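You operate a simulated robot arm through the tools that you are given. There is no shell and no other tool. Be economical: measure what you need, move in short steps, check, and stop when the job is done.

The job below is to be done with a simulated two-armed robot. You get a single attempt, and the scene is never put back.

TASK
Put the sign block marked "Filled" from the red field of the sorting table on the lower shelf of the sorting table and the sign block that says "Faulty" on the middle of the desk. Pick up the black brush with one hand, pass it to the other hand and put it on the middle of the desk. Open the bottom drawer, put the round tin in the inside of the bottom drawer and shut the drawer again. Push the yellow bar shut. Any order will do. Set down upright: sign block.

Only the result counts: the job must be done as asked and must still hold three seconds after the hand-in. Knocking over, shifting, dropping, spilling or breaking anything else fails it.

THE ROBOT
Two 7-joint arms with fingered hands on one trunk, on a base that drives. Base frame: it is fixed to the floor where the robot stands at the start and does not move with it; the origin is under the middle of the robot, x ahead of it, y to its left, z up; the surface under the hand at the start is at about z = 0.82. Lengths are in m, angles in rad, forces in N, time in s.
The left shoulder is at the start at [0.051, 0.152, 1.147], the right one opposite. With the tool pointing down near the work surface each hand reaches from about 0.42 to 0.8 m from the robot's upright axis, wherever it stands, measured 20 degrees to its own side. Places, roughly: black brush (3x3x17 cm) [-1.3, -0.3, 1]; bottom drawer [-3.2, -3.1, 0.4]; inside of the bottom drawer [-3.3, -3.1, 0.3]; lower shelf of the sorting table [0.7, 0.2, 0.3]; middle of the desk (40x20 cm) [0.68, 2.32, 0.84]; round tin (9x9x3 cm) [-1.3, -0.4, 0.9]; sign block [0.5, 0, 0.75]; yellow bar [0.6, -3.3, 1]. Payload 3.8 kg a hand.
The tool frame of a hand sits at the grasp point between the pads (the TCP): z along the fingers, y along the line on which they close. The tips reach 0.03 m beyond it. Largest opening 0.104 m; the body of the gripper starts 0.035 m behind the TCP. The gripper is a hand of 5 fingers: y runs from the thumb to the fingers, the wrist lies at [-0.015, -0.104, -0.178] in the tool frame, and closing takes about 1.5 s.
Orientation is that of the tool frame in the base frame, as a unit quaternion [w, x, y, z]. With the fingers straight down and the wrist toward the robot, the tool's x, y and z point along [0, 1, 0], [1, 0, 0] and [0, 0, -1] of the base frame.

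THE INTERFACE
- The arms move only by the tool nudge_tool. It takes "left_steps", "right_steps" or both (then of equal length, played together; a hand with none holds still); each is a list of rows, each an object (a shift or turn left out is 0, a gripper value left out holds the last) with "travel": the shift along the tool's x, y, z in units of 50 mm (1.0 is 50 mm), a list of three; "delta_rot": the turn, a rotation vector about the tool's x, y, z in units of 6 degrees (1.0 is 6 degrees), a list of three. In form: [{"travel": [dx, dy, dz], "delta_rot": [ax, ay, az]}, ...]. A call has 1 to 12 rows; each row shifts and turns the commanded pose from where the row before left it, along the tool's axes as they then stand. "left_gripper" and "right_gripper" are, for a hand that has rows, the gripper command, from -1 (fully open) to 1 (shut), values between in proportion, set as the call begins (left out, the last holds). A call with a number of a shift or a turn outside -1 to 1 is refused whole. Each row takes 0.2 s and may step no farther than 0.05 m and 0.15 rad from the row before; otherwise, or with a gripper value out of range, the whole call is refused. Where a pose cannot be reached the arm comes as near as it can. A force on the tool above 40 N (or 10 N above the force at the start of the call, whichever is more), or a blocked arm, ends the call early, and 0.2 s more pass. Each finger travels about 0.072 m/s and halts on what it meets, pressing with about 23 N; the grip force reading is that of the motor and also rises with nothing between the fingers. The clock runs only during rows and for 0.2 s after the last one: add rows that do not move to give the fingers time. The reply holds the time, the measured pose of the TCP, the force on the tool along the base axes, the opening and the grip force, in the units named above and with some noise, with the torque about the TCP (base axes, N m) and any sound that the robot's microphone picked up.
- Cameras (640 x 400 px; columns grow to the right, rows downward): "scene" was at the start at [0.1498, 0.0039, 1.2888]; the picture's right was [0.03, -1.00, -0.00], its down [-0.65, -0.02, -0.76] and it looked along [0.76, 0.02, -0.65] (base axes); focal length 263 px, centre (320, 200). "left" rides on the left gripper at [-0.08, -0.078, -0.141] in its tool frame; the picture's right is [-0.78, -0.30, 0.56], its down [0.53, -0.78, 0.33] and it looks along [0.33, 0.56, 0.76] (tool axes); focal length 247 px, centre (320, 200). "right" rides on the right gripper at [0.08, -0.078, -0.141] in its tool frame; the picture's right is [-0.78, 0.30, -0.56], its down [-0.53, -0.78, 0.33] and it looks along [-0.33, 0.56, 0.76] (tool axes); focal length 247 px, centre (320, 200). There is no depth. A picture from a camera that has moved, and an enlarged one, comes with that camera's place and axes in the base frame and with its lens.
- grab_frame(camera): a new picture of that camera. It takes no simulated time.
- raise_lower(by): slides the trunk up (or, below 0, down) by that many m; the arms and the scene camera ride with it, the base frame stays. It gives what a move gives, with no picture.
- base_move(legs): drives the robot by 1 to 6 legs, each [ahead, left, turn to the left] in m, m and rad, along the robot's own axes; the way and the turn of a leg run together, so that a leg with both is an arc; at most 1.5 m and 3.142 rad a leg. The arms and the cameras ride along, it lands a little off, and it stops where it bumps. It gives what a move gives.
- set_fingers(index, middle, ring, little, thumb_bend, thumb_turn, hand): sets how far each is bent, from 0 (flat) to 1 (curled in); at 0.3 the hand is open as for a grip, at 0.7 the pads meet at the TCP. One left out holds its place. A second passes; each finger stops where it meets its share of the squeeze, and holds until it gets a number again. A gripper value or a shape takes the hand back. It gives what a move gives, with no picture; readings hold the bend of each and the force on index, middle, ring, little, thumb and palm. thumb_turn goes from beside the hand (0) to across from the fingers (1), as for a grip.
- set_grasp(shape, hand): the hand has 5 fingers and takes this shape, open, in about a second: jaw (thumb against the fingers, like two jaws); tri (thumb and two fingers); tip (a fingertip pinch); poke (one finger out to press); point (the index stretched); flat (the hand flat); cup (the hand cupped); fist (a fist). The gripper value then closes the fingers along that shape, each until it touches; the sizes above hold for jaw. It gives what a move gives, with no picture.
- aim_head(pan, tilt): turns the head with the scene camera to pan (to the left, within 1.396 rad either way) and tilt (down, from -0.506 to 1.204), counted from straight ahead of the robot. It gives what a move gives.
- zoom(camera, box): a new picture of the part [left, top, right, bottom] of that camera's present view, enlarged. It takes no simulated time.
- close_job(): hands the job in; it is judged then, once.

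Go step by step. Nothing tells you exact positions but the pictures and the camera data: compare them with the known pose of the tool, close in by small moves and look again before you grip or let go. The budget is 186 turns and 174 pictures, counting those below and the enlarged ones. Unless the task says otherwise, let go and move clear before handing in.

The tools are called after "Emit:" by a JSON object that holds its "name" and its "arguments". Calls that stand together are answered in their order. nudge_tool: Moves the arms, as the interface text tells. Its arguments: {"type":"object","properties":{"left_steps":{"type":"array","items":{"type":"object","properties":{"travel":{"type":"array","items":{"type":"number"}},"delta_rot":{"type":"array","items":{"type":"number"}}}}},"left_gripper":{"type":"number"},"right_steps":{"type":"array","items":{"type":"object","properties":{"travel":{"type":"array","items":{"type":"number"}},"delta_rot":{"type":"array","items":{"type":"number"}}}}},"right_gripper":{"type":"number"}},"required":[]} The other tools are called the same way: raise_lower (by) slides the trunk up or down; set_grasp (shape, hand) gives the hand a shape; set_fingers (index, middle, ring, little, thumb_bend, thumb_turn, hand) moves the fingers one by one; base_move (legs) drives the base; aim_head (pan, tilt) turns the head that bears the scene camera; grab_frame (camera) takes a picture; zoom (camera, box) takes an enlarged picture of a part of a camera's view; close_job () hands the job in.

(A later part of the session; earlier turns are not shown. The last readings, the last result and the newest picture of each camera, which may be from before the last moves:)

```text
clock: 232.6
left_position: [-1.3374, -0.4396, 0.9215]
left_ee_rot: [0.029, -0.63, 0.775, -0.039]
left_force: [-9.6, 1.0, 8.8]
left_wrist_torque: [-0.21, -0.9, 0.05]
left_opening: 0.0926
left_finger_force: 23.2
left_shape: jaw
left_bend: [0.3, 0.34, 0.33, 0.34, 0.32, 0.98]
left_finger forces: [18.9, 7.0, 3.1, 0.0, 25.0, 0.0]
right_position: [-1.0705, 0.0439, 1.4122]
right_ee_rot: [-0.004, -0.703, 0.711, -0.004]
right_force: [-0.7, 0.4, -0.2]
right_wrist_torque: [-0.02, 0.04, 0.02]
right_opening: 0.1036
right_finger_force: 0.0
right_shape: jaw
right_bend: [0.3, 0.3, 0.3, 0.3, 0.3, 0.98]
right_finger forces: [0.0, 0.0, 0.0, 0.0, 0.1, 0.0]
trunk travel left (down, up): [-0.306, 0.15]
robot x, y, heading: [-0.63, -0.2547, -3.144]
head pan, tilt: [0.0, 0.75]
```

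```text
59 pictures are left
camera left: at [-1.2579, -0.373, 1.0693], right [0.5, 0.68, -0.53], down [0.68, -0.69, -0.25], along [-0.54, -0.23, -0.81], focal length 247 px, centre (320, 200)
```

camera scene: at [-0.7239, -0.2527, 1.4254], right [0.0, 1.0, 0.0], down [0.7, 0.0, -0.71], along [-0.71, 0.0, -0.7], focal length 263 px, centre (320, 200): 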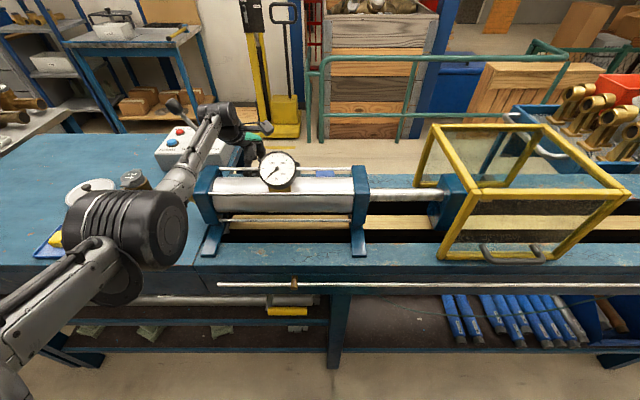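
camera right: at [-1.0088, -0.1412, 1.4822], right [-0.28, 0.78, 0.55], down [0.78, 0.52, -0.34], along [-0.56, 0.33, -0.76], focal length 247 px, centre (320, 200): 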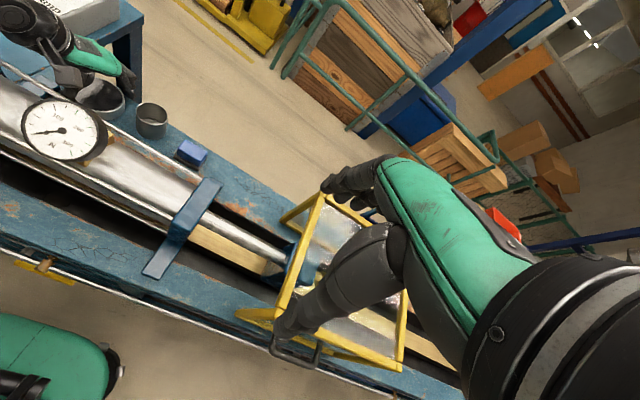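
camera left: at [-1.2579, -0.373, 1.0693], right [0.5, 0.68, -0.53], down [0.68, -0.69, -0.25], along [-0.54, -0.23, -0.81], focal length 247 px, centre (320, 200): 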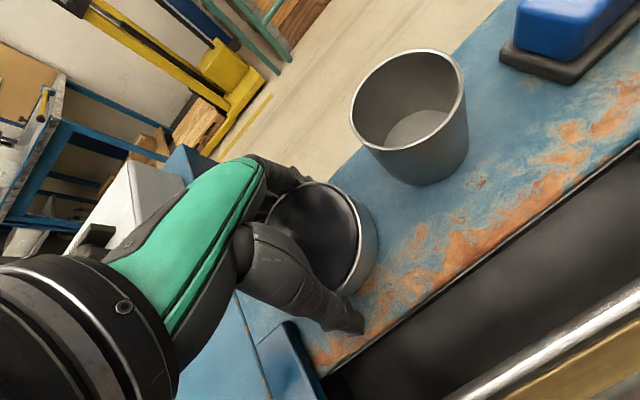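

The grip closed at 9.3 cm on the tin. I lift a little with the trunk and check.

Emit:
{"name": "raise_lower", "arguments": {"by": 0.04}}

Emit:
{"name": "grab_frame", "arguments": {"camera": "left"}}

```text
clock: 233.4
left_position: [-1.3355, -0.44, 0.9601]
left_ee_rot: [0.03, -0.63, 0.775, -0.041]
left_force: [-0.5, -0.3, -3.2]
left_wrist_torque: [0.0, 0.02, 0.0]
left_opening: 0.0875
left_finger_force: 23.3
left_shape: jaw
left_bend: [0.28, 0.37, 0.34, 0.34, 0.37, 0.99]
left_finger forces: [25.8, 3.9, 0.0, 0.0, 28.6, 0.0]
right_position: [-1.0702, 0.0434, 1.4518]
right_ee_rot: [-0.003, -0.704, 0.71, -0.004]
right_force: [0.4, 0.1, 0.1]
right_wrist_torque: [0.03, 0.03, -0.03]
right_opening: 0.104
right_finger_force: 0.2
right_shape: jaw
right_bend: [0.3, 0.3, 0.3, 0.3, 0.3, 0.98]
right_finger forces: [0.0, 0.0, 0.0, 0.0, 0.0, 0.0]
trunk travel left (down, up): [-0.346, 0.11]
robot x, y, heading: [-0.6304, -0.253, -3.138]
head pan, tilt: [0.0, 0.75]
```

```text
58 pictures are left
camera left: at [-1.2576, -0.3737, 1.1077], right [0.5, 0.68, -0.53], down [0.68, -0.69, -0.25], along [-0.53, -0.23, -0.81], focal length 247 px, centre (320, 200)
```

left: 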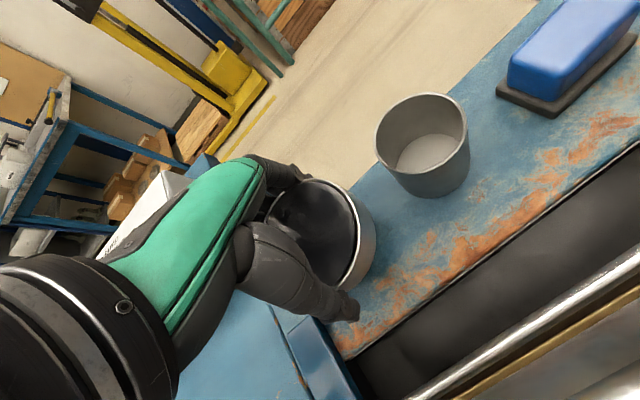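

The tin is in hand. I raise trunk and arm until it clears the cylinder and gauge, then retreat.

Emit:
{"name": "raise_lower", "arguments": {"by": 0.1}}

Emit:
{"name": "nudge_tool", "arguments": {"left_steps": [{"travel": [0, -0.09, -0.8]}, {"travel": [0, -0.09, -0.8]}, {"travel": [0, -0.09, -0.8]}, {"travel": [0, -0.09, -0.8]}, {"travel": [0, -0.09, -0.8]}, {}]}}

Emit:
{"name": "grab_frame", "arguments": {"camera": "left"}}

Emit:
{"name": "grab_frame", "arguments": {"camera": "scene"}}

```text
clock: 234.8
left_position: [-1.3366, -0.4408, 1.0715]
left_ee_rot: [0.024, -0.63, 0.775, -0.037]
left_force: [0.4, 0.0, -2.7]
left_wrist_torque: [0.02, -0.01, 0.02]
left_opening: 0.0876
left_finger_force: 23.2
left_shape: jaw
left_bend: [0.28, 0.37, 0.34, 0.34, 0.37, 0.99]
left_finger forces: [25.4, 3.9, 0.1, 0.0, 28.4, 0.0]
right_position: [-1.0707, 0.043, 1.5531]
right_ee_rot: [-0.002, -0.705, 0.709, -0.004]
right_force: [-0.3, -0.5, -0.5]
right_wrist_torque: [0.01, 0.01, -0.01]
right_opening: 0.1037
right_finger_force: 0.1
right_shape: jaw
right_bend: [0.3, 0.3, 0.3, 0.3, 0.3, 0.98]
right_finger forces: [0.0, 0.0, 0.0, 0.0, 0.0, 0.1]
trunk travel left (down, up): [-0.446, 0.01]
robot x, y, heading: [-0.6329, -0.2533, -3.14]
head pan, tilt: [0.0, 0.75]
```

```text
clock: 236.2
left_position: [-1.3337, -0.4397, 1.2727]
left_ee_rot: [0.024, -0.63, 0.775, -0.036]
left_force: [0.0, -0.4, -2.6]
left_wrist_torque: [0.0, -0.03, -0.02]
left_opening: 0.0871
left_finger_force: 23.2
left_shape: jaw
left_bend: [0.28, 0.37, 0.34, 0.34, 0.37, 0.99]
left_finger forces: [24.9, 4.2, 0.0, 0.0, 27.4, 0.1]
right_position: [-1.0709, 0.0435, 1.5521]
right_ee_rot: [-0.003, -0.704, 0.71, -0.003]
right_force: [-0.4, -0.1, -0.4]
right_wrist_torque: [-0.01, 0.01, -0.04]
right_opening: 0.1035
right_finger_force: 0.1
right_shape: jaw
right_bend: [0.3, 0.3, 0.3, 0.3, 0.3, 0.98]
right_finger forces: [0.0, 0.0, 0.0, 0.0, 0.1, 0.1]
trunk travel left (down, up): [-0.446, 0.01]
robot x, y, heading: [-0.6295, -0.2541, -3.139]
head pan, tilt: [0.0, 0.75]
```

```text
57 pictures are left
camera left: at [-1.2519, -0.3733, 1.4192], right [0.49, 0.68, -0.54], down [0.67, -0.69, -0.26], along [-0.55, -0.23, -0.8], focal length 247 px, centre (320, 200)
```

left: 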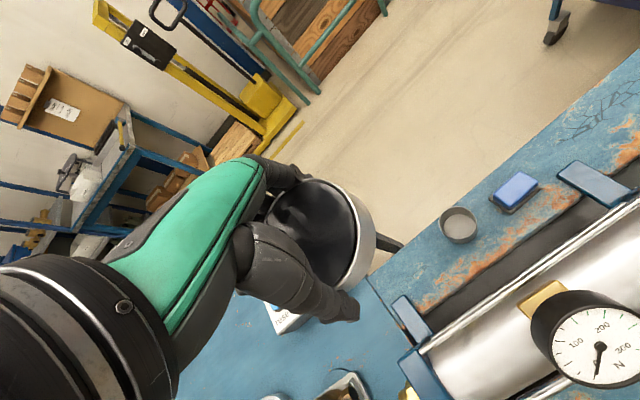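

```text
56 pictures are left
camera scene: at [-0.7152, -0.2527, 1.5148], right [0.0, 1.0, 0.0], down [0.68, 0.0, -0.73], along [-0.73, 0.0, -0.68], focal length 263 px, centre (320, 200)
```

scene: 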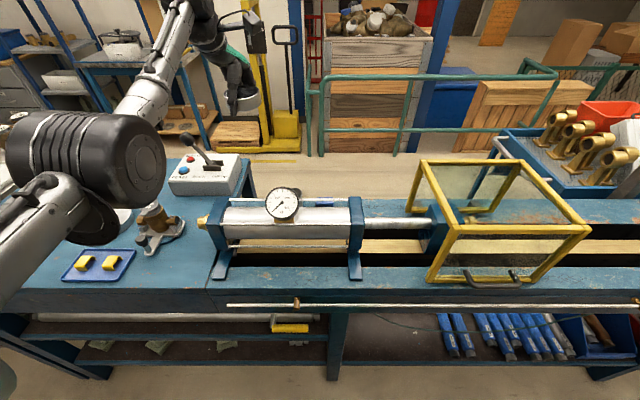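

Emit:
{"name": "base_move", "arguments": {"legs": [[-0.27, 0, 0]]}}

Emit:
{"name": "nudge_tool", "arguments": {"left_steps": [{"travel": [0, -0.9, 0.1]}, {"travel": [0, -0.9, 0.1]}, {"travel": [0, -0.9, 0.1]}, {"travel": [0, -0.9, 0.1]}, {}]}}

Emit:
{"name": "raise_lower", "arguments": {"by": -0.2}}

Emit:
{"name": "base_move", "arguments": {"legs": [[0, 0, 1.571], [0.9, 0, 0]]}}

Emit:
{"name": "aim_head", "arguments": {"pan": -0.5, "tilt": 0.3}}

Emit:
{"name": "grab_frame", "arguments": {"camera": "scene"}}

```text
clock: 238.1
left_position: [-1.0654, -0.4389, 1.2701]
left_ee_rot: [0.024, -0.63, 0.775, -0.037]
left_force: [-0.8, 0.3, -3.3]
left_wrist_torque: [0.01, 0.0, 0.0]
left_opening: 0.0874
left_finger_force: 22.9
left_shape: jaw
left_bend: [0.28, 0.37, 0.34, 0.34, 0.37, 0.99]
left_finger forces: [24.8, 4.1, 0.0, 0.0, 27.2, 0.1]
right_position: [-0.8038, 0.0421, 1.5499]
right_ee_rot: [-0.001, -0.704, 0.71, -0.004]
right_force: [-0.3, 0.2, -0.3]
right_wrist_torque: [0.02, -0.02, 0.01]
right_opening: 0.1037
right_finger_force: 0.1
right_shape: jaw
right_bend: [0.3, 0.3, 0.3, 0.3, 0.3, 0.98]
right_finger forces: [0.0, 0.0, 0.0, 0.0, 0.1, 0.0]
trunk travel left (down, up): [-0.446, 0.01]
robot x, y, heading: [-0.3573, -0.2551, 3.141]
head pan, tilt: [0.0, 0.75]
```

```text
clock: 239.3
left_position: [-0.8846, -0.4758, 1.2634]
left_ee_rot: [0.024, -0.629, 0.776, -0.036]
left_force: [-0.3, -0.3, -3.1]
left_wrist_torque: [0.01, -0.03, 0.01]
left_opening: 0.0873
left_finger_force: 23.3
left_shape: jaw
left_bend: [0.28, 0.37, 0.34, 0.34, 0.38, 0.99]
left_finger forces: [24.2, 4.6, 0.0, 0.1, 26.7, 0.0]
right_position: [-0.7995, 0.0445, 1.5527]
right_ee_rot: [-0.003, -0.704, 0.71, -0.003]
right_force: [0.5, -0.7, -0.3]
right_wrist_torque: [0.0, 0.01, -0.02]
right_opening: 0.104
right_finger_force: 0.1
right_shape: jaw
right_bend: [0.3, 0.3, 0.3, 0.3, 0.3, 0.98]
right_finger forces: [0.0, 0.0, 0.0, 0.1, 0.0, 0.0]
trunk travel left (down, up): [-0.446, 0.01]
robot x, y, heading: [-0.3597, -0.2555, 3.141]
head pan, tilt: [0.0, 0.75]
```

```text
clock: 241.4
left_position: [-0.8846, -0.4764, 1.068]
left_ee_rot: [0.023, -0.629, 0.776, -0.036]
left_force: [-0.2, -0.1, -2.9]
left_wrist_torque: [-0.02, -0.01, -0.03]
left_opening: 0.0874
left_finger_force: 22.7
left_shape: jaw
left_bend: [0.28, 0.37, 0.34, 0.34, 0.38, 0.99]
left_finger forces: [24.1, 4.7, 0.0, 0.0, 26.5, 0.0]
right_position: [-0.7981, 0.0439, 1.3519]
right_ee_rot: [-0.003, -0.704, 0.71, -0.004]
right_force: [0.3, 0.7, -0.7]
right_wrist_torque: [0.03, 0.02, -0.02]
right_opening: 0.1037
right_finger_force: 0.0
right_shape: jaw
right_bend: [0.3, 0.3, 0.3, 0.3, 0.3, 0.98]
right_finger forces: [0.1, 0.1, 0.0, 0.1, 0.0, 0.1]
trunk travel left (down, up): [-0.246, 0.21]
robot x, y, heading: [-0.3597, -0.254, 3.141]
head pan, tilt: [0.0, 0.75]
```

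```text
clock: 250.0
left_position: [-0.105, -1.664, 1.0671]
left_ee_rot: [-0.041, 0.995, -0.093, 0.008]
left_force: [-0.5, -0.6, -2.6]
left_wrist_torque: [0.02, -0.02, -0.03]
left_opening: 0.0871
left_finger_force: 22.5
left_shape: jaw
left_bend: [0.28, 0.37, 0.34, 0.34, 0.38, 0.99]
left_finger forces: [23.6, 4.8, 0.1, 0.0, 25.7, 0.0]
right_position: [-0.6274, -1.589, 1.3529]
right_ee_rot: [0.0, 1.0, 0.006, 0.004]
right_force: [0.0, -0.8, 0.4]
right_wrist_torque: [-0.02, 0.02, -0.01]
right_opening: 0.1038
right_finger_force: 0.0
right_shape: jaw
right_bend: [0.3, 0.3, 0.3, 0.3, 0.3, 0.98]
right_finger forces: [0.0, 0.0, 0.0, 0.0, 0.1, 0.0]
trunk travel left (down, up): [-0.246, 0.21]
robot x, y, heading: [-0.3378, -1.1436, -1.556]
head pan, tilt: [0.0, 0.75]
```

```text
clock: 250.9
left_position: [-0.1053, -1.6649, 1.067]
left_ee_rot: [-0.042, 0.995, -0.093, 0.008]
left_force: [0.1, -0.1, -4.0]
left_wrist_torque: [-0.01, -0.03, 0.01]
left_opening: 0.0874
left_finger_force: 23.2
left_shape: jaw
left_bend: [0.28, 0.37, 0.34, 0.34, 0.38, 0.99]
left_finger forces: [23.6, 4.9, 0.0, 0.0, 25.7, 0.0]
right_position: [-0.6269, -1.5893, 1.3515]
right_ee_rot: [0.0, 1.0, 0.006, 0.004]
right_force: [-1.3, 0.7, 1.2]
right_wrist_torque: [-0.02, 0.0, 0.02]
right_opening: 0.104
right_finger_force: 0.1
right_shape: jaw
right_bend: [0.3, 0.3, 0.3, 0.3, 0.3, 0.98]
right_finger forces: [0.0, 0.0, 0.0, 0.0, 0.1, 0.0]
trunk travel left (down, up): [-0.246, 0.21]
robot x, y, heading: [-0.3402, -1.1447, -1.551]
head pan, tilt: [-0.499, 0.3]
```

```text
55 pictures are left
camera scene: at [-0.3825, -1.2799, 1.3388], right [-0.89, 0.46, 0.06], down [0.13, 0.37, -0.92], along [-0.44, -0.81, -0.39], focal length 263 px, centre (320, 200)
```

scene: 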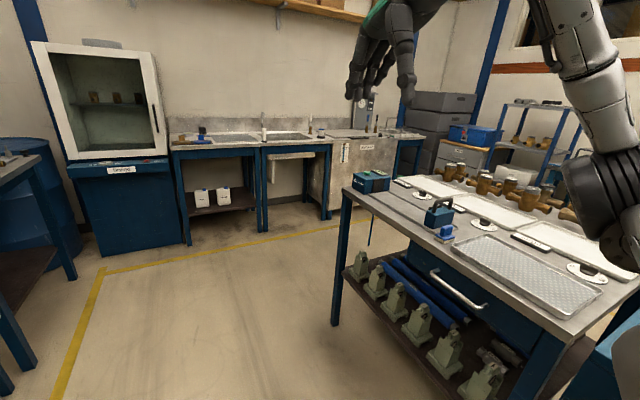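

I see the drawer cabinet with the wooden top in the far corner. I drive around the valve table's end and face it.

Emit:
{"name": "base_move", "arguments": {"legs": [[0.8, 0, -0.01], [0.85, 0, 0], [0, 0, -1.571], [1.0, 0, 0]]}}

Emit:
{"name": "aim_head", "arguments": {"pan": 0.15, "tilt": 0.45}}

Emit:
{"name": "grab_frame", "arguments": {"camera": "scene"}}

```text
clock: 267.9
left_position: [-1.8098, -3.1047, 1.0673]
left_ee_rot: [0.024, -0.65, 0.759, -0.035]
left_force: [0.5, -0.1, -2.7]
left_wrist_torque: [0.01, 0.01, -0.03]
left_opening: 0.0872
left_finger_force: 22.7
left_shape: jaw
left_bend: [0.28, 0.37, 0.34, 0.34, 0.38, 0.99]
left_finger forces: [23.4, 4.9, 0.0, 0.1, 25.4, 0.0]
right_position: [-1.7499, -2.5803, 1.3522]
right_ee_rot: [0.004, 0.722, -0.692, 0.003]
right_force: [0.6, -0.1, 0.1]
right_wrist_torque: [-0.03, 0.02, 0.0]
right_opening: 0.1036
right_finger_force: 0.0
right_shape: jaw
right_bend: [0.3, 0.3, 0.3, 0.3, 0.3, 0.98]
right_finger forces: [0.1, 0.1, 0.1, 0.0, 0.1, 0.0]
trunk travel left (down, up): [-0.246, 0.21]
robot x, y, heading: [-1.2937, -2.8519, -3.084]
head pan, tilt: [-0.499, 0.3]
```

```text
clock: 269.0
left_position: [-1.8096, -3.1039, 1.0668]
left_ee_rot: [0.025, -0.649, 0.759, -0.035]
left_force: [-0.3, -0.8, -3.0]
left_wrist_torque: [-0.01, -0.02, 0.0]
left_opening: 0.087
left_finger_force: 23.0
left_shape: jaw
left_bend: [0.28, 0.37, 0.34, 0.34, 0.38, 0.99]
left_finger forces: [23.4, 5.0, 0.0, 0.0, 25.3, 0.1]
right_position: [-1.7502, -2.5799, 1.352]
right_ee_rot: [0.003, 0.722, -0.692, 0.003]
right_force: [0.4, 0.4, 0.4]
right_wrist_torque: [-0.02, -0.04, 0.02]
right_opening: 0.1038
right_finger_force: 0.1
right_shape: jaw
right_bend: [0.3, 0.3, 0.3, 0.3, 0.3, 0.98]
right_finger forces: [0.0, 0.0, 0.0, 0.1, 0.0, 0.1]
trunk travel left (down, up): [-0.246, 0.21]
robot x, y, heading: [-1.2956, -2.858, -3.087]
head pan, tilt: [0.15, 0.45]
```

```text
54 pictures are left
camera scene: at [-1.4398, -2.8737, 1.324], right [-0.2, 0.98, -0.02], down [0.53, 0.09, -0.84], along [-0.82, -0.18, -0.54], focal length 263 px, centre (320, 200)
```

scene: 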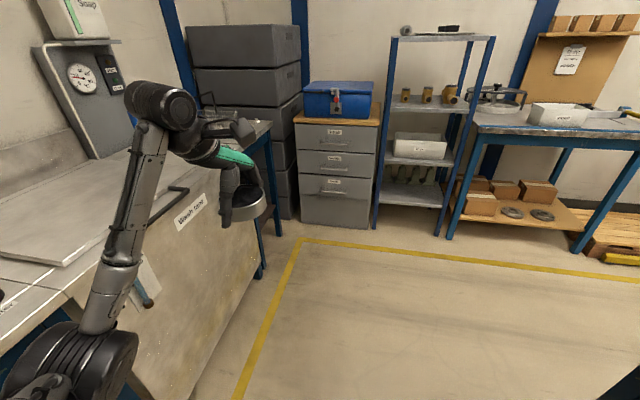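

The cabinet faces me with three drawers; the bottom handle is near (-3.07,-3.1,0.34). I move closer, keeping clear of the wash tank, and zoom.

Emit:
{"name": "base_move", "arguments": {"legs": [[0, 0, -0.055], [0.85, 0, 0]]}}

Emit:
{"name": "aim_head", "arguments": {"pan": 0.15, "tilt": 0.7}}

Emit:
{"name": "grab_frame", "arguments": {"camera": "scene"}}

```text
clock: 273.9
left_position: [-2.6558, -3.0746, 1.0665]
left_ee_rot: [0.024, -0.629, 0.776, -0.036]
left_force: [0.5, 0.3, -3.4]
left_wrist_torque: [0.01, 0.02, -0.02]
left_opening: 0.0873
left_finger_force: 22.8
left_shape: jaw
left_bend: [0.28, 0.37, 0.34, 0.34, 0.38, 0.99]
left_finger forces: [23.4, 5.1, 0.0, 0.0, 25.4, 0.0]
right_position: [-2.5694, -2.5545, 1.352]
right_ee_rot: [-0.004, -0.704, 0.71, -0.002]
right_force: [0.6, -0.7, 0.7]
right_wrist_torque: [0.01, -0.01, -0.02]
right_opening: 0.1041
right_finger_force: 0.1
right_shape: jaw
right_bend: [0.3, 0.3, 0.3, 0.3, 0.3, 0.98]
right_finger forces: [0.0, 0.1, 0.1, 0.0, 0.0, 0.0]
trunk travel left (down, up): [-0.246, 0.21]
robot x, y, heading: [-2.1282, -2.8551, -3.145]
head pan, tilt: [0.15, 0.45]
```

```text
clock: 274.6
left_position: [-2.6557, -3.0746, 1.0666]
left_ee_rot: [0.024, -0.629, 0.776, -0.036]
left_force: [0.1, -0.1, -3.1]
left_wrist_torque: [-0.02, 0.0, 0.0]
left_opening: 0.0872
left_finger_force: 23.3
left_shape: jaw
left_bend: [0.28, 0.37, 0.34, 0.34, 0.38, 0.99]
left_finger forces: [23.4, 5.1, 0.0, 0.1, 25.4, 0.1]
right_position: [-2.5704, -2.5536, 1.3533]
right_ee_rot: [-0.004, -0.704, 0.71, -0.003]
right_force: [-0.1, 0.5, 0.7]
right_wrist_torque: [0.01, -0.04, -0.03]
right_opening: 0.1039
right_finger_force: 0.1
right_shape: jaw
right_bend: [0.3, 0.3, 0.3, 0.3, 0.3, 0.98]
right_finger forces: [0.1, 0.0, 0.0, 0.0, 0.0, 0.0]
trunk travel left (down, up): [-0.246, 0.21]
robot x, y, heading: [-2.1311, -2.8526, -3.149]
head pan, tilt: [0.15, 0.7]
```

```text
53 pictures are left
camera scene: at [-2.266, -2.8635, 1.3028], right [-0.15, 0.99, -0.02], down [0.72, 0.1, -0.69], along [-0.68, -0.11, -0.73], focal length 263 px, centre (320, 200)
```

scene: 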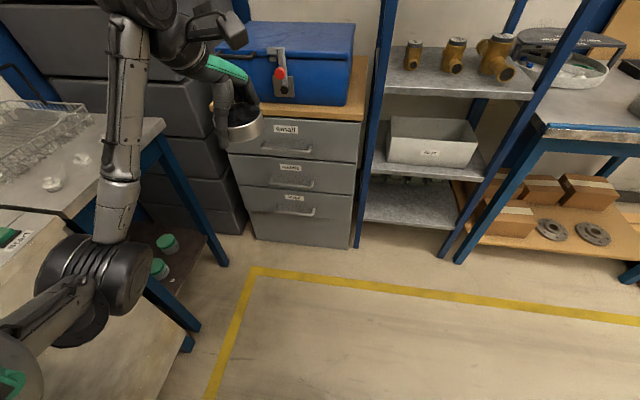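

The bottom handle is about (-3.08,-3.11,0.33). I raise the left hand with the tin, tilt the right hand 45° forward for hooking the handle, shift left and lower the trunk.

Emit:
{"name": "nudge_tool", "arguments": {"left_steps": [{"travel": [0, -0.09, -0.85]}, {"travel": [0, -0.09, -0.85]}, {"travel": [0, -0.09, -0.85]}, {"travel": [0, -0.09, -0.85]}, {"travel": [0, -0.09, -0.85]}, {}, {}, {}], "right_steps": [{"delta_rot": [-1, 0, 0]}, {"delta_rot": [-1, 0, 0]}, {"delta_rot": [-1, 0, 0]}, {"delta_rot": [-1, 0, 0]}, {"delta_rot": [-1, 0, 0]}, {"delta_rot": [-1, 0, 0]}, {"delta_rot": [-1, 0, 0]}, {"delta_rot": [-0.5, 0, 0]}], "right_gripper": -0.3}}

Emit:
{"name": "base_move", "arguments": {"legs": [[0, 0.2, 0.006]]}}

Emit:
{"name": "raise_lower", "arguments": {"by": -0.235}}

Emit:
{"name": "nudge_tool", "arguments": {"right_steps": [{"travel": [0.6, -0.5, 0.5]}, {"travel": [0.6, -0.5, 0.5]}, {"travel": [0, -0.65, 0.65]}, {"travel": [0, -0.65, 0.65]}, {"travel": [0, -0.65, 0.65]}, {"travel": [0, -0.65, 0.65]}, {"travel": [0, -0.65, 0.65]}, {"travel": [0, -0.65, 0.65]}, {"travel": [0, -0.65, 0.65]}, {}]}}

Emit:
{"name": "grab_frame", "arguments": {"camera": "scene"}}

```text
clock: 276.4
left_position: [-2.6501, -3.0724, 1.2825]
left_ee_rot: [0.023, -0.629, 0.776, -0.036]
left_force: [0.3, 0.3, -3.5]
left_wrist_torque: [-0.03, 0.01, 0.0]
left_opening: 0.0871
left_finger_force: 23.5
left_shape: jaw
left_bend: [0.29, 0.37, 0.34, 0.34, 0.38, 0.99]
left_finger forces: [23.2, 5.0, 0.0, 0.0, 25.2, 0.0]
right_position: [-2.5691, -2.555, 1.3517]
right_ee_rot: [-0.274, -0.65, 0.656, 0.269]
right_force: [0.4, 0.1, 0.3]
right_wrist_torque: [0.0, 0.03, -0.03]
right_opening: 0.0678
right_finger_force: 0.1
right_shape: jaw
right_bend: [0.28, 0.39, 0.35, 0.36, 0.62, 1.0]
right_finger forces: [0.1, 0.1, 0.0, 0.0, 0.1, 0.1]
trunk travel left (down, up): [-0.246, 0.21]
robot x, y, heading: [-2.128, -2.8561, -3.142]
head pan, tilt: [0.15, 0.7]
```

```text
clock: 278.0
left_position: [-2.6495, -3.2709, 1.2818]
left_ee_rot: [0.023, -0.63, 0.776, -0.036]
left_force: [-0.7, -0.2, -2.4]
left_wrist_torque: [0.01, 0.0, 0.01]
left_opening: 0.0873
left_finger_force: 22.6
left_shape: jaw
left_bend: [0.29, 0.37, 0.34, 0.34, 0.38, 0.99]
left_finger forces: [23.3, 5.0, 0.0, 0.0, 25.3, 0.0]
right_position: [-2.5709, -2.7516, 1.351]
right_ee_rot: [-0.273, -0.649, 0.658, 0.268]
right_force: [0.3, -0.3, 0.4]
right_wrist_torque: [0.0, -0.01, 0.0]
right_opening: 0.0678
right_finger_force: 0.1
right_shape: jaw
right_bend: [0.28, 0.39, 0.35, 0.36, 0.62, 1.0]
right_finger forces: [0.0, 0.0, 0.1, 0.0, 0.0, 0.0]
trunk travel left (down, up): [-0.246, 0.21]
robot x, y, heading: [-2.1303, -3.0498, -3.137]
head pan, tilt: [0.15, 0.7]
```

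```text
clock: 280.5
left_position: [-2.6494, -3.2703, 1.0482]
left_ee_rot: [0.023, -0.63, 0.776, -0.036]
left_force: [0.2, -0.2, -3.7]
left_wrist_torque: [-0.01, -0.03, -0.01]
left_opening: 0.0872
left_finger_force: 22.7
left_shape: jaw
left_bend: [0.29, 0.37, 0.34, 0.34, 0.38, 0.99]
left_finger forces: [23.1, 5.3, 0.1, 0.0, 25.3, 0.1]
right_position: [-2.5698, -2.7533, 1.1174]
right_ee_rot: [-0.273, -0.649, 0.657, 0.269]
right_force: [-0.4, 0.7, 0.5]
right_wrist_torque: [0.02, -0.01, -0.02]
right_opening: 0.0682
right_finger_force: 0.0
right_shape: jaw
right_bend: [0.28, 0.39, 0.35, 0.36, 0.62, 1.0]
right_finger forces: [0.0, 0.0, 0.0, 0.1, 0.0, 0.0]
trunk travel left (down, up): [-0.011, 0.445]
robot x, y, heading: [-2.1307, -3.0512, -3.143]
head pan, tilt: [0.15, 0.7]
```

```text
clock: 282.7
left_position: [-2.6497, -3.2727, 1.0473]
left_ee_rot: [0.024, -0.63, 0.776, -0.036]
left_force: [0.3, -0.4, -2.9]
left_wrist_torque: [0.0, 0.04, -0.01]
left_opening: 0.0873
left_finger_force: 23.4
left_shape: jaw
left_bend: [0.29, 0.37, 0.34, 0.34, 0.38, 0.99]
left_finger forces: [23.1, 5.3, 0.0, 0.0, 25.3, 0.0]
right_position: [-2.7124, -2.7724, 0.8743]
right_ee_rot: [-0.272, -0.65, 0.657, 0.267]
right_force: [0.1, -0.4, -0.9]
right_wrist_torque: [-0.03, -0.04, -0.02]
right_opening: 0.0679
right_finger_force: 0.2
right_shape: jaw
right_bend: [0.28, 0.39, 0.35, 0.36, 0.62, 1.0]
right_finger forces: [0.0, 0.0, 0.0, 0.0, 0.0, 0.0]
right hand out of reach, approached as far as the arm can: row 2, 3, 4, 5, 6, 7, 8, 9
trunk travel left (down, up): [-0.011, 0.445]
robot x, y, heading: [-2.1277, -3.0505, -3.138]
head pan, tilt: [0.15, 0.7]
```

```text
52 pictures are left
camera scene: at [-2.4135, -3.0637, 0.9725], right [-0.13, 0.99, -0.07], down [0.93, 0.1, -0.35], along [-0.34, -0.11, -0.93], focal length 263 px, centre (320, 200)
```

scene: 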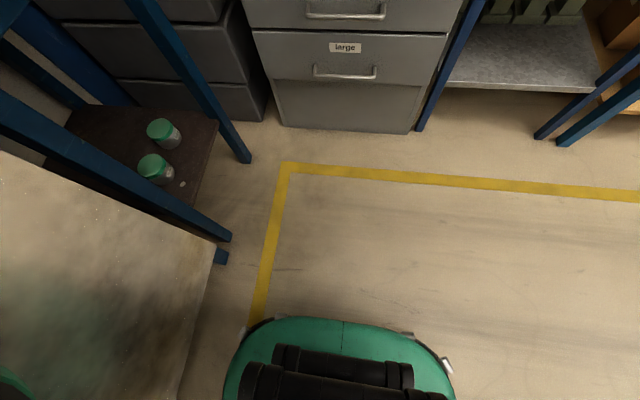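

The 45° tilt limits reach. I reduce it to 15°, since open fingertips can hook behind the bar from above, and go down.

Emit:
{"name": "nudge_tool", "arguments": {"right_steps": [{"delta_rot": [1, 0, 0]}, {"delta_rot": [1, 0, 0]}, {"delta_rot": [1, 0, 0]}, {"delta_rot": [1, 0, 0]}, {"delta_rot": [1, 0, 0]}, {"travel": [0.2, -0.23, 0.87]}, {"travel": [0.2, -0.23, 0.87]}, {"travel": [0.2, -0.23, 0.87]}, {"travel": [0.2, -0.23, 0.87]}, {"travel": [0.2, -0.23, 0.87]}, {"travel": [0.2, -0.23, 0.87]}, {"travel": [0.2, -0.23, 0.87]}], "right_gripper": -0.6}}

Emit:
{"name": "grab_frame", "arguments": {"camera": "right"}}

```text
clock: 285.3
left_position: [-2.649, -3.2717, 1.0476]
left_ee_rot: [0.023, -0.63, 0.775, -0.036]
left_force: [0.6, 0.5, -3.3]
left_wrist_torque: [0.0, -0.03, -0.01]
left_opening: 0.0873
left_finger_force: 23.1
left_shape: jaw
left_bend: [0.29, 0.37, 0.34, 0.34, 0.38, 0.99]
left_finger forces: [23.1, 5.3, 0.0, 0.0, 25.2, 0.0]
right_position: [-2.7165, -2.828, 0.5989]
right_ee_rot: [0.103, 0.707, -0.695, -0.083]
right_force: [0.1, -0.3, 0.5]
right_wrist_torque: [-0.03, 0.01, -0.04]
right_opening: 0.0833
right_finger_force: 0.0
right_shape: jaw
right_bend: [0.27, 0.34, 0.32, 0.33, 0.5, 0.99]
right_finger forces: [0.0, 0.0, 0.0, 0.0, 0.0, 0.1]
right hand out of reach, approached as far as the arm can: row 11, 12
trunk travel left (down, up): [-0.011, 0.445]
robot x, y, heading: [-2.1302, -3.0452, -3.141]
head pan, tilt: [0.15, 0.7]
```

```text
51 pictures are left
camera right: at [-2.602, -2.9025, 0.7165], right [-0.16, 0.79, 0.59], down [0.65, 0.53, -0.54], along [-0.74, 0.3, -0.6], focal length 247 px, centre (320, 200)
```

right: 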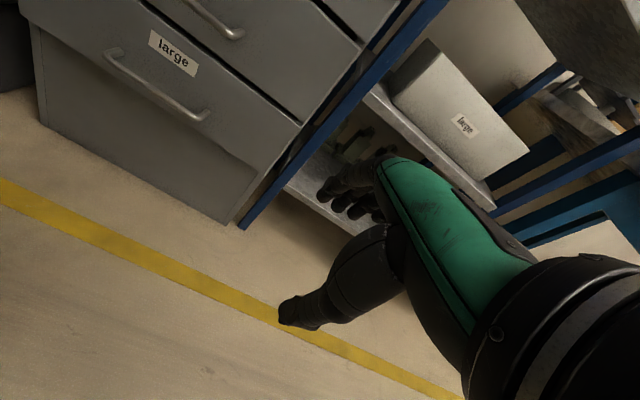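

Still limited; the arm reached low only with the tool straight down, so I go to zero pitch.

Emit:
{"name": "nudge_tool", "arguments": {"right_steps": [{"delta_rot": [0.8, 0, 0]}, {"delta_rot": [0.8, 0, 0]}, {"delta_rot": [0.8, 0, 0]}, {"travel": [0.3, 0, 0.9]}, {"travel": [0.3, 0, 0.9]}, {"travel": [0.3, 0, 0.9]}, {"travel": [0.3, 0, 0.9]}, {}]}}

Emit:
{"name": "zoom", "arguments": {"camera": "right", "box": [60, 0, 420, 300]}}

```text
clock: 287.1
left_position: [-2.6498, -3.2723, 1.0475]
left_ee_rot: [0.023, -0.631, 0.775, -0.037]
left_force: [-0.3, 1.0, -2.7]
left_wrist_torque: [-0.02, 0.02, 0.01]
left_opening: 0.0875
left_finger_force: 23.3
left_shape: jaw
left_bend: [0.29, 0.37, 0.34, 0.34, 0.38, 0.99]
left_finger forces: [23.2, 5.3, 0.1, 0.0, 25.2, 0.1]
right_position: [-2.7166, -2.8901, 0.4251]
right_ee_rot: [-0.007, -0.703, 0.711, -0.001]
right_force: [0.7, -0.2, -0.9]
right_wrist_torque: [-0.05, 0.01, 0.02]
right_opening: 0.0831
right_finger_force: 0.0
right_shape: jaw
right_bend: [0.27, 0.34, 0.32, 0.33, 0.5, 0.99]
right_finger forces: [0.0, 0.1, 0.0, 0.0, 0.0, 0.1]
trunk travel left (down, up): [-0.011, 0.445]
robot x, y, heading: [-2.1283, -3.0504, -3.142]
head pan, tilt: [0.15, 0.7]
```

```text
1.33 times, centred on (240, 150) of right
camera zoom: at [-2.6369, -2.9701, 0.5656], right [-0.28, 0.78, 0.55], down [0.78, 0.52, -0.35], along [-0.56, 0.33, -0.76], focal length 329 px, centre (427, 267)
```

zoom: 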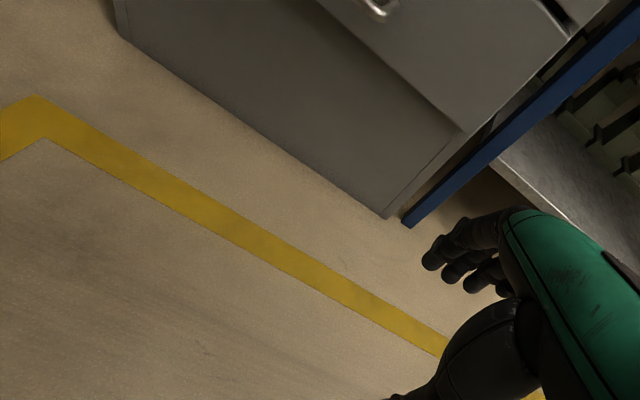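

Low reach works now at z≈0.425. I test whether extending the arm forward allows some forward pitch, which would keep the knuckles off the middle handle.

Emit:
{"name": "nudge_tool", "arguments": {"right_steps": [{"travel": [0.8, 0.5, 0]}, {"travel": [0.8, 0.5, 0]}, {"travel": [0.8, 0.5, 0]}, {"travel": [0.8, 0.5, 0]}, {"travel": [0, 0.8, 0]}, {"delta_rot": [-1, 0, 0]}, {"delta_rot": [-1, 0, 0]}, {"delta_rot": [-1, 0, 0]}, {"delta_rot": [-1, 0, 0]}, {}]}}

Emit:
{"name": "grab_frame", "arguments": {"camera": "right"}}

```text
clock: 289.3
left_position: [-2.6504, -3.2726, 1.0478]
left_ee_rot: [0.023, -0.629, 0.776, -0.035]
left_force: [0.5, -0.2, -3.7]
left_wrist_torque: [0.0, -0.03, 0.02]
left_opening: 0.0871
left_finger_force: 22.8
left_shape: jaw
left_bend: [0.29, 0.37, 0.34, 0.34, 0.38, 0.99]
left_finger forces: [23.0, 5.3, 0.0, 0.0, 25.1, 0.1]
right_position: [-2.8599, -3.0535, 0.4278]
right_ee_rot: [-0.152, -0.687, 0.695, 0.148]
right_force: [-0.4, 0.1, 0.1]
right_wrist_torque: [-0.01, 0.01, -0.01]
right_opening: 0.0832
right_finger_force: 0.1
right_shape: jaw
right_bend: [0.27, 0.34, 0.32, 0.33, 0.5, 0.99]
right_finger forces: [0.0, 0.1, 0.0, 0.0, 0.1, 0.0]
trunk travel left (down, up): [-0.011, 0.445]
robot x, y, heading: [-2.1289, -3.0555, -3.14]
head pan, tilt: [0.15, 0.7]
```

```text
49 pictures are left
camera right: at [-2.7311, -3.1335, 0.5237], right [-0.03, 0.78, 0.62], down [0.57, 0.52, -0.63], along [-0.82, 0.34, -0.46], focal length 247 px, centre (320, 200)
```

right: 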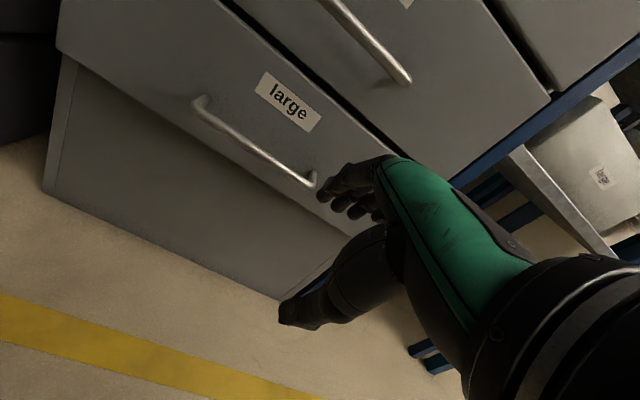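

24° pitch works here. I pitch further to about 48° and centre on the handle.

Emit:
{"name": "nudge_tool", "arguments": {"right_steps": [{"travel": [0.6, 0, 0]}, {"travel": [0.5, 0, 0]}, {"delta_rot": [-1, 0, 0]}, {"delta_rot": [-1, 0, 0]}, {"delta_rot": [-1, 0, 0]}, {"delta_rot": [-1, 0, 0]}, {}], "right_gripper": -0.5}}

Emit:
{"name": "grab_frame", "arguments": {"camera": "right"}}

```text
clock: 290.9
left_position: [-2.6513, -3.2731, 1.0466]
left_ee_rot: [0.023, -0.63, 0.775, -0.036]
left_force: [0.8, -0.4, -2.6]
left_wrist_torque: [0.0, -0.01, -0.01]
left_opening: 0.0872
left_finger_force: 23.2
left_shape: jaw
left_bend: [0.29, 0.37, 0.34, 0.34, 0.38, 0.99]
left_finger forces: [23.1, 5.5, 0.0, 0.1, 25.2, 0.0]
right_position: [-2.852, -3.1602, 0.5276]
right_ee_rot: [-0.279, -0.637, 0.66, 0.284]
right_force: [0.8, 0.4, 0.2]
right_wrist_torque: [0.0, 0.04, 0.0]
right_opening: 0.0782
right_finger_force: 0.0
right_shape: jaw
right_bend: [0.27, 0.36, 0.33, 0.34, 0.54, 0.99]
right_finger forces: [0.1, 0.1, 0.1, 0.0, 0.0, 0.1]
right hand out of reach, approached as far as the arm can: row 4, 5, 6
trunk travel left (down, up): [-0.011, 0.445]
robot x, y, heading: [-2.128, -3.0508, -3.141]
head pan, tilt: [0.15, 0.7]
```

```text
48 pictures are left
camera right: at [-2.6975, -3.2454, 0.5677], right [0.23, 0.77, 0.59], down [0.3, 0.52, -0.8], along [-0.92, 0.36, -0.12], focal length 247 px, centre (320, 200)
```

right: 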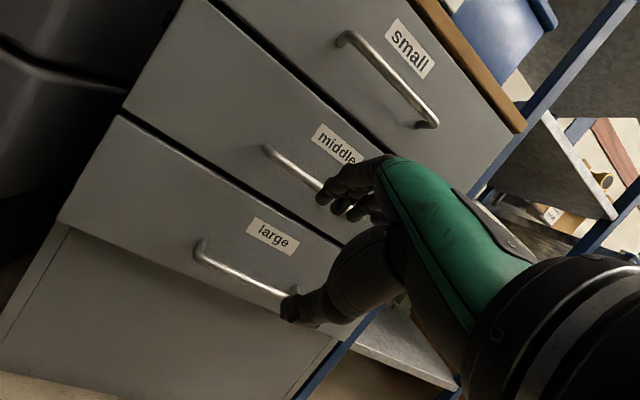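

I settle at ~29° pitch, recenter at y≈-3.11 and lower.

Emit:
{"name": "nudge_tool", "arguments": {"right_steps": [{"delta_rot": [1, 0, 0]}, {"delta_rot": [1, 0, 0]}, {"delta_rot": [1, 0, 0]}, {"travel": [-0.5, -0.35, 0.63]}, {"travel": [-0.5, -0.35, 0.63]}, {"travel": [0, -0.35, 0.63]}, {}]}}

Emit:
{"name": "grab_frame", "arguments": {"camera": "right"}}

```text
clock: 292.5
left_position: [-2.6492, -3.2722, 1.0481]
left_ee_rot: [0.024, -0.63, 0.775, -0.036]
left_force: [-0.2, 1.0, -3.0]
left_wrist_torque: [0.0, 0.01, 0.01]
left_opening: 0.0875
left_finger_force: 22.8
left_shape: jaw
left_bend: [0.29, 0.37, 0.34, 0.34, 0.38, 0.99]
left_finger forces: [23.1, 5.3, 0.0, 0.0, 25.3, 0.0]
right_position: [-2.855, -3.1128, 0.4174]
right_ee_rot: [-0.19, -0.679, 0.685, 0.183]
right_force: [-0.7, -0.8, -0.2]
right_wrist_torque: [-0.01, 0.03, -0.04]
right_opening: 0.0786
right_finger_force: 0.0
right_shape: jaw
right_bend: [0.27, 0.36, 0.33, 0.34, 0.54, 0.99]
right_finger forces: [0.0, 0.0, 0.0, 0.0, 0.0, 0.0]
trunk travel left (down, up): [-0.011, 0.445]
robot x, y, heading: [-2.1276, -3.0519, -3.138]
head pan, tilt: [0.15, 0.7]
```

```text
47 pictures are left
camera right: at [-2.7156, -3.1935, 0.502], right [0.03, 0.78, 0.62], down [0.5, 0.52, -0.69], along [-0.86, 0.34, -0.38], focal length 247 px, centre (320, 200)
```

right: 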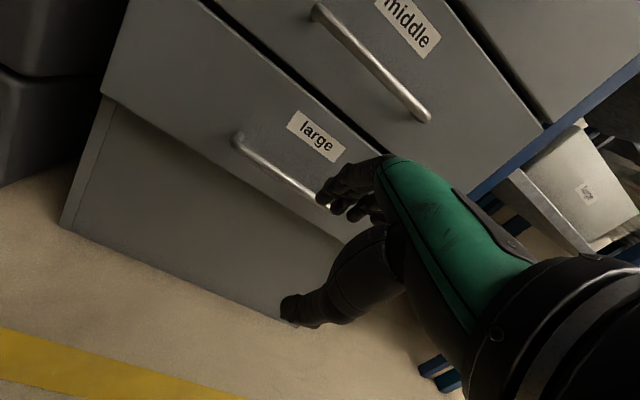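

Emit:
{"name": "nudge_tool", "arguments": {"right_steps": [{"travel": [0, -0.26, 0.47]}, {}]}}

Emit:
{"name": "aim_head", "arguments": {"pan": 0.7, "tilt": 0.1}}

Emit:
{"name": "grab_frame", "arguments": {"camera": "scene"}}

```text
clock: 293.1
left_position: [-2.6485, -3.2713, 1.047]
left_ee_rot: [0.024, -0.63, 0.775, -0.036]
left_force: [0.2, -0.9, -3.7]
left_wrist_torque: [0.02, -0.01, -0.02]
left_opening: 0.0872
left_finger_force: 22.7
left_shape: jaw
left_bend: [0.29, 0.37, 0.34, 0.34, 0.38, 0.99]
left_finger forces: [23.0, 5.4, 0.0, 0.0, 25.2, 0.0]
right_position: [-2.8557, -3.1159, 0.3955]
right_ee_rot: [-0.185, -0.677, 0.688, 0.183]
right_force: [-0.1, 1.2, -0.7]
right_wrist_torque: [-0.01, -0.03, 0.03]
right_opening: 0.0783
right_finger_force: 0.0
right_shape: jaw
right_bend: [0.27, 0.36, 0.33, 0.34, 0.54, 0.99]
right_finger forces: [0.0, 0.0, 0.0, 0.1, 0.0, 0.0]
right hand out of reach, approached as far as the arm can: row 1
trunk travel left (down, up): [-0.011, 0.445]
robot x, y, heading: [-2.1272, -3.0512, -3.143]
head pan, tilt: [0.15, 0.7]
```

```text
clock: 294.1
left_position: [-2.6505, -3.2722, 1.047]
left_ee_rot: [0.024, -0.63, 0.775, -0.036]
left_force: [-0.5, -0.6, -2.9]
left_wrist_torque: [0.0, 0.0, -0.03]
left_opening: 0.0876
left_finger_force: 23.3
left_shape: jaw
left_bend: [0.29, 0.37, 0.34, 0.34, 0.38, 0.99]
left_finger forces: [23.0, 5.4, 0.0, 0.0, 25.2, 0.0]
right_position: [-2.8577, -3.117, 0.3967]
right_ee_rot: [-0.185, -0.677, 0.688, 0.183]
right_force: [0.4, 0.0, -0.1]
right_wrist_torque: [-0.02, -0.01, 0.05]
right_opening: 0.0779
right_finger_force: 0.2
right_shape: jaw
right_bend: [0.27, 0.36, 0.33, 0.34, 0.54, 0.99]
right_finger forces: [0.1, 0.0, 0.0, 0.1, 0.0, 0.1]
trunk travel left (down, up): [-0.011, 0.445]
robot x, y, heading: [-2.1318, -3.0505, -3.14]
head pan, tilt: [0.7, 0.099]
```

```text
46 pictures are left
camera scene: at [-2.4289, -3.1103, 1.0266], right [-0.56, 0.76, -0.32], down [0.56, 0.07, -0.83], along [-0.61, -0.64, -0.46], focal length 263 px, centre (320, 200)
```

scene: 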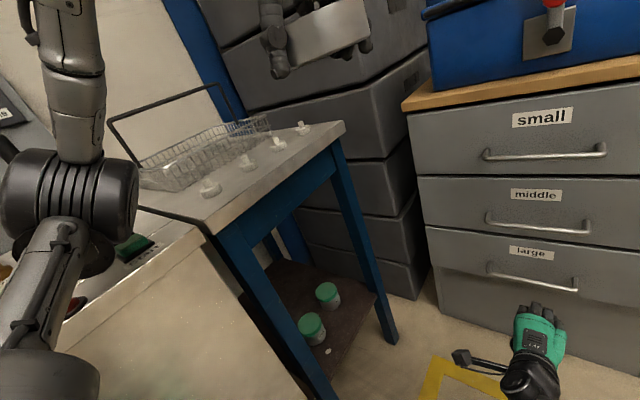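

The left elbow hovers over the wash tank. I lift the left hand higher and inward before moving ahead.

Emit:
{"name": "nudge_tool", "arguments": {"left_steps": [{"travel": [-0.4, -0.09, -0.85]}, {"travel": [-0.4, -0.09, -0.85]}, {"travel": [-0.4, -0.09, -0.85]}, {"travel": [-0.4, -0.09, -0.85]}, {"travel": [-0.4, -0.09, -0.85]}], "right_steps": [{"delta_rot": [0.5, 0, 0]}, {"delta_rot": [0.5, 0, 0]}, {}, {}, {}]}}

Emit:
{"name": "base_move", "arguments": {"legs": [[0.13, 0, 0]]}}

Emit:
{"name": "grab_frame", "arguments": {"camera": "scene"}}

Emit:
{"name": "grab_frame", "arguments": {"camera": "right"}}

```text
clock: 295.3
left_position: [-2.6642, -3.1613, 1.187]
left_ee_rot: [0.022, -0.63, 0.775, -0.035]
left_force: [0.6, -0.7, -3.2]
left_wrist_torque: [-0.04, -0.01, 0.02]
left_opening: 0.0875
left_finger_force: 23.0
left_shape: jaw
left_bend: [0.29, 0.37, 0.34, 0.34, 0.38, 0.99]
left_finger forces: [23.0, 5.4, 0.1, 0.0, 25.2, 0.0]
left hand out of reach, approached as far as the arm can: row 3, 4, 5
right_position: [-2.8563, -3.1141, 0.3962]
right_ee_rot: [-0.154, -0.687, 0.694, 0.147]
right_force: [0.2, -0.1, -0.2]
right_wrist_torque: [-0.03, 0.0, -0.01]
right_opening: 0.0783
right_finger_force: 0.1
right_shape: jaw
right_bend: [0.27, 0.36, 0.33, 0.34, 0.54, 0.99]
right_finger forces: [0.0, 0.0, 0.0, 0.1, 0.0, 0.1]
trunk travel left (down, up): [-0.011, 0.445]
robot x, y, heading: [-2.1266, -3.0512, -3.143]
head pan, tilt: [0.7, 0.099]
```

```text
clock: 296.6
left_position: [-2.7981, -3.1616, 1.1868]
left_ee_rot: [0.023, -0.629, 0.776, -0.034]
left_force: [0.2, -0.6, -4.5]
left_wrist_torque: [0.04, -0.04, 0.0]
left_opening: 0.0874
left_finger_force: 23.1
left_shape: jaw
left_bend: [0.29, 0.37, 0.34, 0.34, 0.38, 0.99]
left_finger forces: [23.1, 5.5, 0.0, 0.0, 25.1, 0.0]
right_position: [-2.991, -3.1137, 0.3953]
right_ee_rot: [-0.152, -0.687, 0.696, 0.147]
right_force: [0.2, 0.6, -0.1]
right_wrist_torque: [-0.02, -0.02, 0.01]
right_opening: 0.0782
right_finger_force: 0.2
right_shape: jaw
right_bend: [0.27, 0.36, 0.33, 0.34, 0.54, 0.99]
right_finger forces: [0.0, 0.0, 0.1, 0.0, 0.0, 0.0]
trunk travel left (down, up): [-0.011, 0.445]
robot x, y, heading: [-2.2635, -3.0483, 3.141]
head pan, tilt: [0.7, 0.099]
```

```text
45 pictures are left
camera scene: at [-2.5633, -3.1098, 1.0265], right [-0.56, 0.77, -0.32], down [0.56, 0.06, -0.83], along [-0.61, -0.64, -0.46], focal length 263 px, centre (320, 200)
```

scene: 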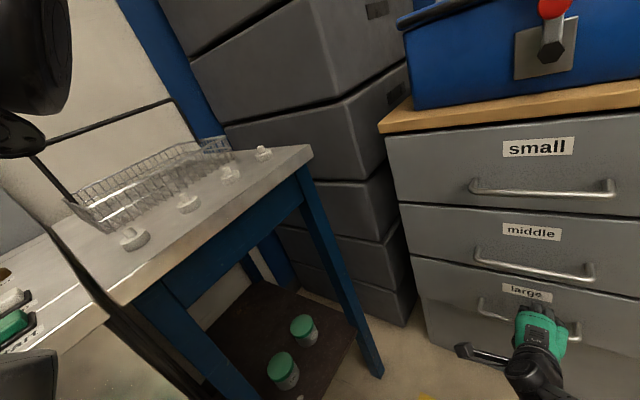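

```text
44 pictures are left
camera right: at [-2.8608, -3.1943, 0.4917], right [-0.03, 0.78, 0.62], down [0.57, 0.52, -0.63], along [-0.82, 0.34, -0.47], focal length 247 px, centre (320, 200)
```

right: 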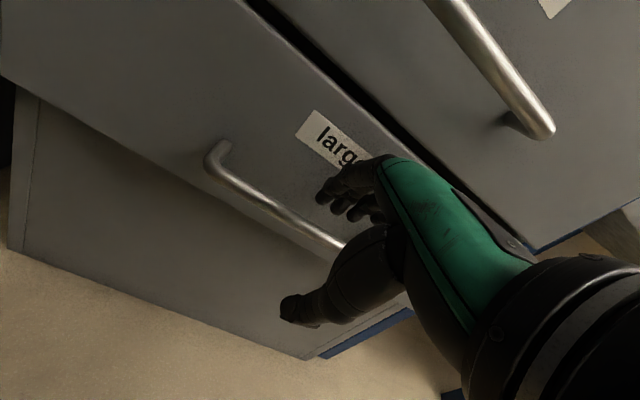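

Fingers are above and the thumb below the bar. I move 3 cm forward, then down behind it.

Emit:
{"name": "nudge_tool", "arguments": {"right_steps": [{"travel": [0, 0.58, 0.27]}, {"travel": [0, -0.25, 0.54]}, {}]}}

Emit:
{"name": "grab_frame", "arguments": {"camera": "right"}}

```text
clock: 297.4
left_position: [-2.7986, -3.1613, 1.1879]
left_ee_rot: [0.023, -0.629, 0.777, -0.034]
left_force: [0.1, -0.1, -3.2]
left_wrist_torque: [0.03, 0.02, -0.01]
left_opening: 0.0871
left_finger_force: 23.3
left_shape: jaw
left_bend: [0.29, 0.37, 0.34, 0.34, 0.38, 0.99]
left_finger forces: [22.9, 5.4, 0.0, 0.1, 25.1, 0.0]
right_position: [-3.0037, -3.1055, 0.389]
right_ee_rot: [-0.153, -0.687, 0.695, 0.148]
right_force: [0.3, 0.1, -0.6]
right_wrist_torque: [-0.01, -0.02, -0.01]
right_opening: 0.0783
right_finger_force: 0.1
right_shape: jaw
right_bend: [0.27, 0.36, 0.33, 0.34, 0.54, 0.99]
right_finger forces: [0.1, 0.0, 0.0, 0.0, 0.0, 0.0]
right hand out of reach, approached as far as the arm can: row 1, 2
trunk travel left (down, up): [-0.011, 0.445]
robot x, y, heading: [-2.264, -3.0501, 3.142]
head pan, tilt: [0.7, 0.099]
```

```text
43 pictures are left
camera right: at [-2.8725, -3.1856, 0.4864], right [-0.03, 0.78, 0.62], down [0.57, 0.52, -0.63], along [-0.82, 0.34, -0.46], focal length 247 px, centre (320, 200)
```

right: 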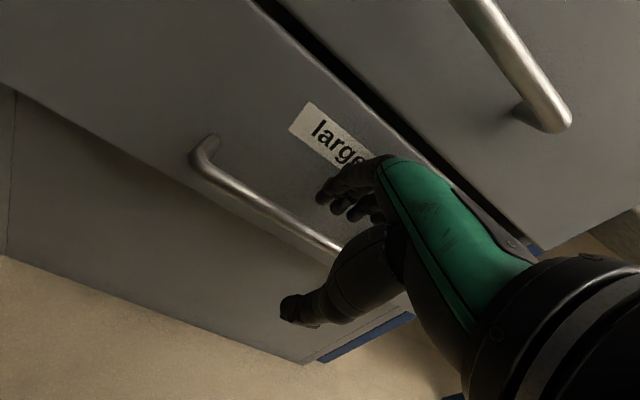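

Emit:
{"name": "nudge_tool", "arguments": {"right_steps": [{"delta_rot": [0.7, 0, 0]}, {"delta_rot": [0.7, 0, 0]}, {}]}}

Emit:
{"name": "base_move", "arguments": {"legs": [[0.025, 0, 0]]}}

Emit:
{"name": "nudge_tool", "arguments": {"right_steps": [{"travel": [0, -0.15, 0.5]}, {}]}}

Emit:
{"name": "grab_frame", "arguments": {"camera": "right"}}

```text
clock: 298.2
left_position: [-2.7984, -3.1616, 1.1872]
left_ee_rot: [0.023, -0.628, 0.777, -0.034]
left_force: [0.1, -0.6, -3.2]
left_wrist_torque: [0.0, 0.01, -0.03]
left_opening: 0.0874
left_finger_force: 22.9
left_shape: jaw
left_bend: [0.29, 0.37, 0.34, 0.34, 0.38, 0.99]
left_finger forces: [23.0, 5.5, 0.1, 0.0, 25.1, 0.0]
right_position: [-3.0036, -3.1054, 0.3902]
right_ee_rot: [-0.102, -0.697, 0.704, 0.096]
right_force: [-0.3, 0.4, -0.1]
right_wrist_torque: [-0.03, 0.0, 0.03]
right_opening: 0.0783
right_finger_force: 0.0
right_shape: jaw
right_bend: [0.27, 0.36, 0.33, 0.34, 0.54, 0.99]
right_finger forces: [0.0, 0.0, 0.0, 0.0, 0.0, 0.0]
trunk travel left (down, up): [-0.011, 0.445]
robot x, y, heading: [-2.2655, -3.054, 3.142]
head pan, tilt: [0.7, 0.099]
```

```text
clock: 299.1
left_position: [-2.8216, -3.1628, 1.1863]
left_ee_rot: [0.023, -0.629, 0.776, -0.036]
left_force: [-0.4, 0.2, -3.4]
left_wrist_torque: [0.0, -0.02, -0.01]
left_opening: 0.0875
left_finger_force: 22.9
left_shape: jaw
left_bend: [0.29, 0.37, 0.34, 0.34, 0.38, 0.99]
left_finger forces: [23.0, 5.5, 0.1, 0.1, 25.1, 0.0]
right_position: [-3.0193, -3.1121, 0.3843]
right_ee_rot: [-0.1, -0.699, 0.702, 0.088]
right_force: [7.8, 1.9, 2.1]
right_wrist_torque: [0.03, 0.14, -0.17]
right_opening: 0.0749
right_finger_force: 0.1
right_shape: jaw
right_bend: [0.27, 0.4, 0.33, 0.34, 0.54, 0.99]
right_finger forces: [0.0, 6.7, 0.8, 0.1, 0.0, 0.0]
trunk travel left (down, up): [-0.011, 0.445]
robot x, y, heading: [-2.2904, -3.0523, 3.145]
head pan, tilt: [0.7, 0.099]
stopped in leg 1: the force on the tool passed its limit at 48 N (the readings are from after the stop); the commanded pose is now the measured one
```

```text
clock: 299.7
left_position: [-2.8231, -3.1628, 1.1869]
left_ee_rot: [0.023, -0.629, 0.777, -0.035]
left_force: [-0.9, -0.5, -3.1]
left_wrist_torque: [-0.01, -0.03, -0.02]
left_opening: 0.0872
left_finger_force: 23.1
left_shape: jaw
left_bend: [0.29, 0.37, 0.34, 0.34, 0.38, 0.99]
left_finger forces: [23.0, 5.5, 0.0, 0.0, 25.1, 0.0]
right_position: [-3.0119, -3.1077, 0.3707]
right_ee_rot: [-0.1, -0.699, 0.703, 0.09]
right_force: [0.2, -0.7, 0.1]
right_wrist_torque: [0.0, -0.06, 0.0]
right_opening: 0.0779
right_finger_force: 0.2
right_shape: jaw
right_bend: [0.27, 0.36, 0.33, 0.34, 0.54, 0.99]
right_finger forces: [0.0, 0.1, 0.1, 0.1, 0.0, 0.0]
right hand out of reach, approached as far as the arm can: row 1
trunk travel left (down, up): [-0.011, 0.445]
robot x, y, heading: [-2.2894, -3.0529, 3.146]
head pan, tilt: [0.7, 0.099]
```

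```text
42 pictures are left
camera right: at [-2.8979, -3.1863, 0.4869], right [-0.13, 0.79, 0.6], down [0.66, 0.52, -0.54], along [-0.74, 0.33, -0.59], focal length 247 px, centre (320, 200)
```

right: 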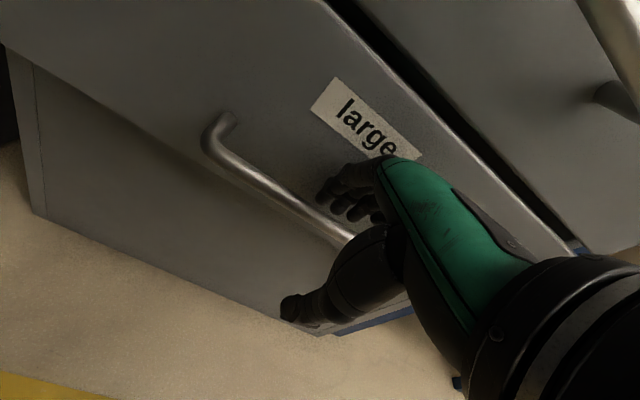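

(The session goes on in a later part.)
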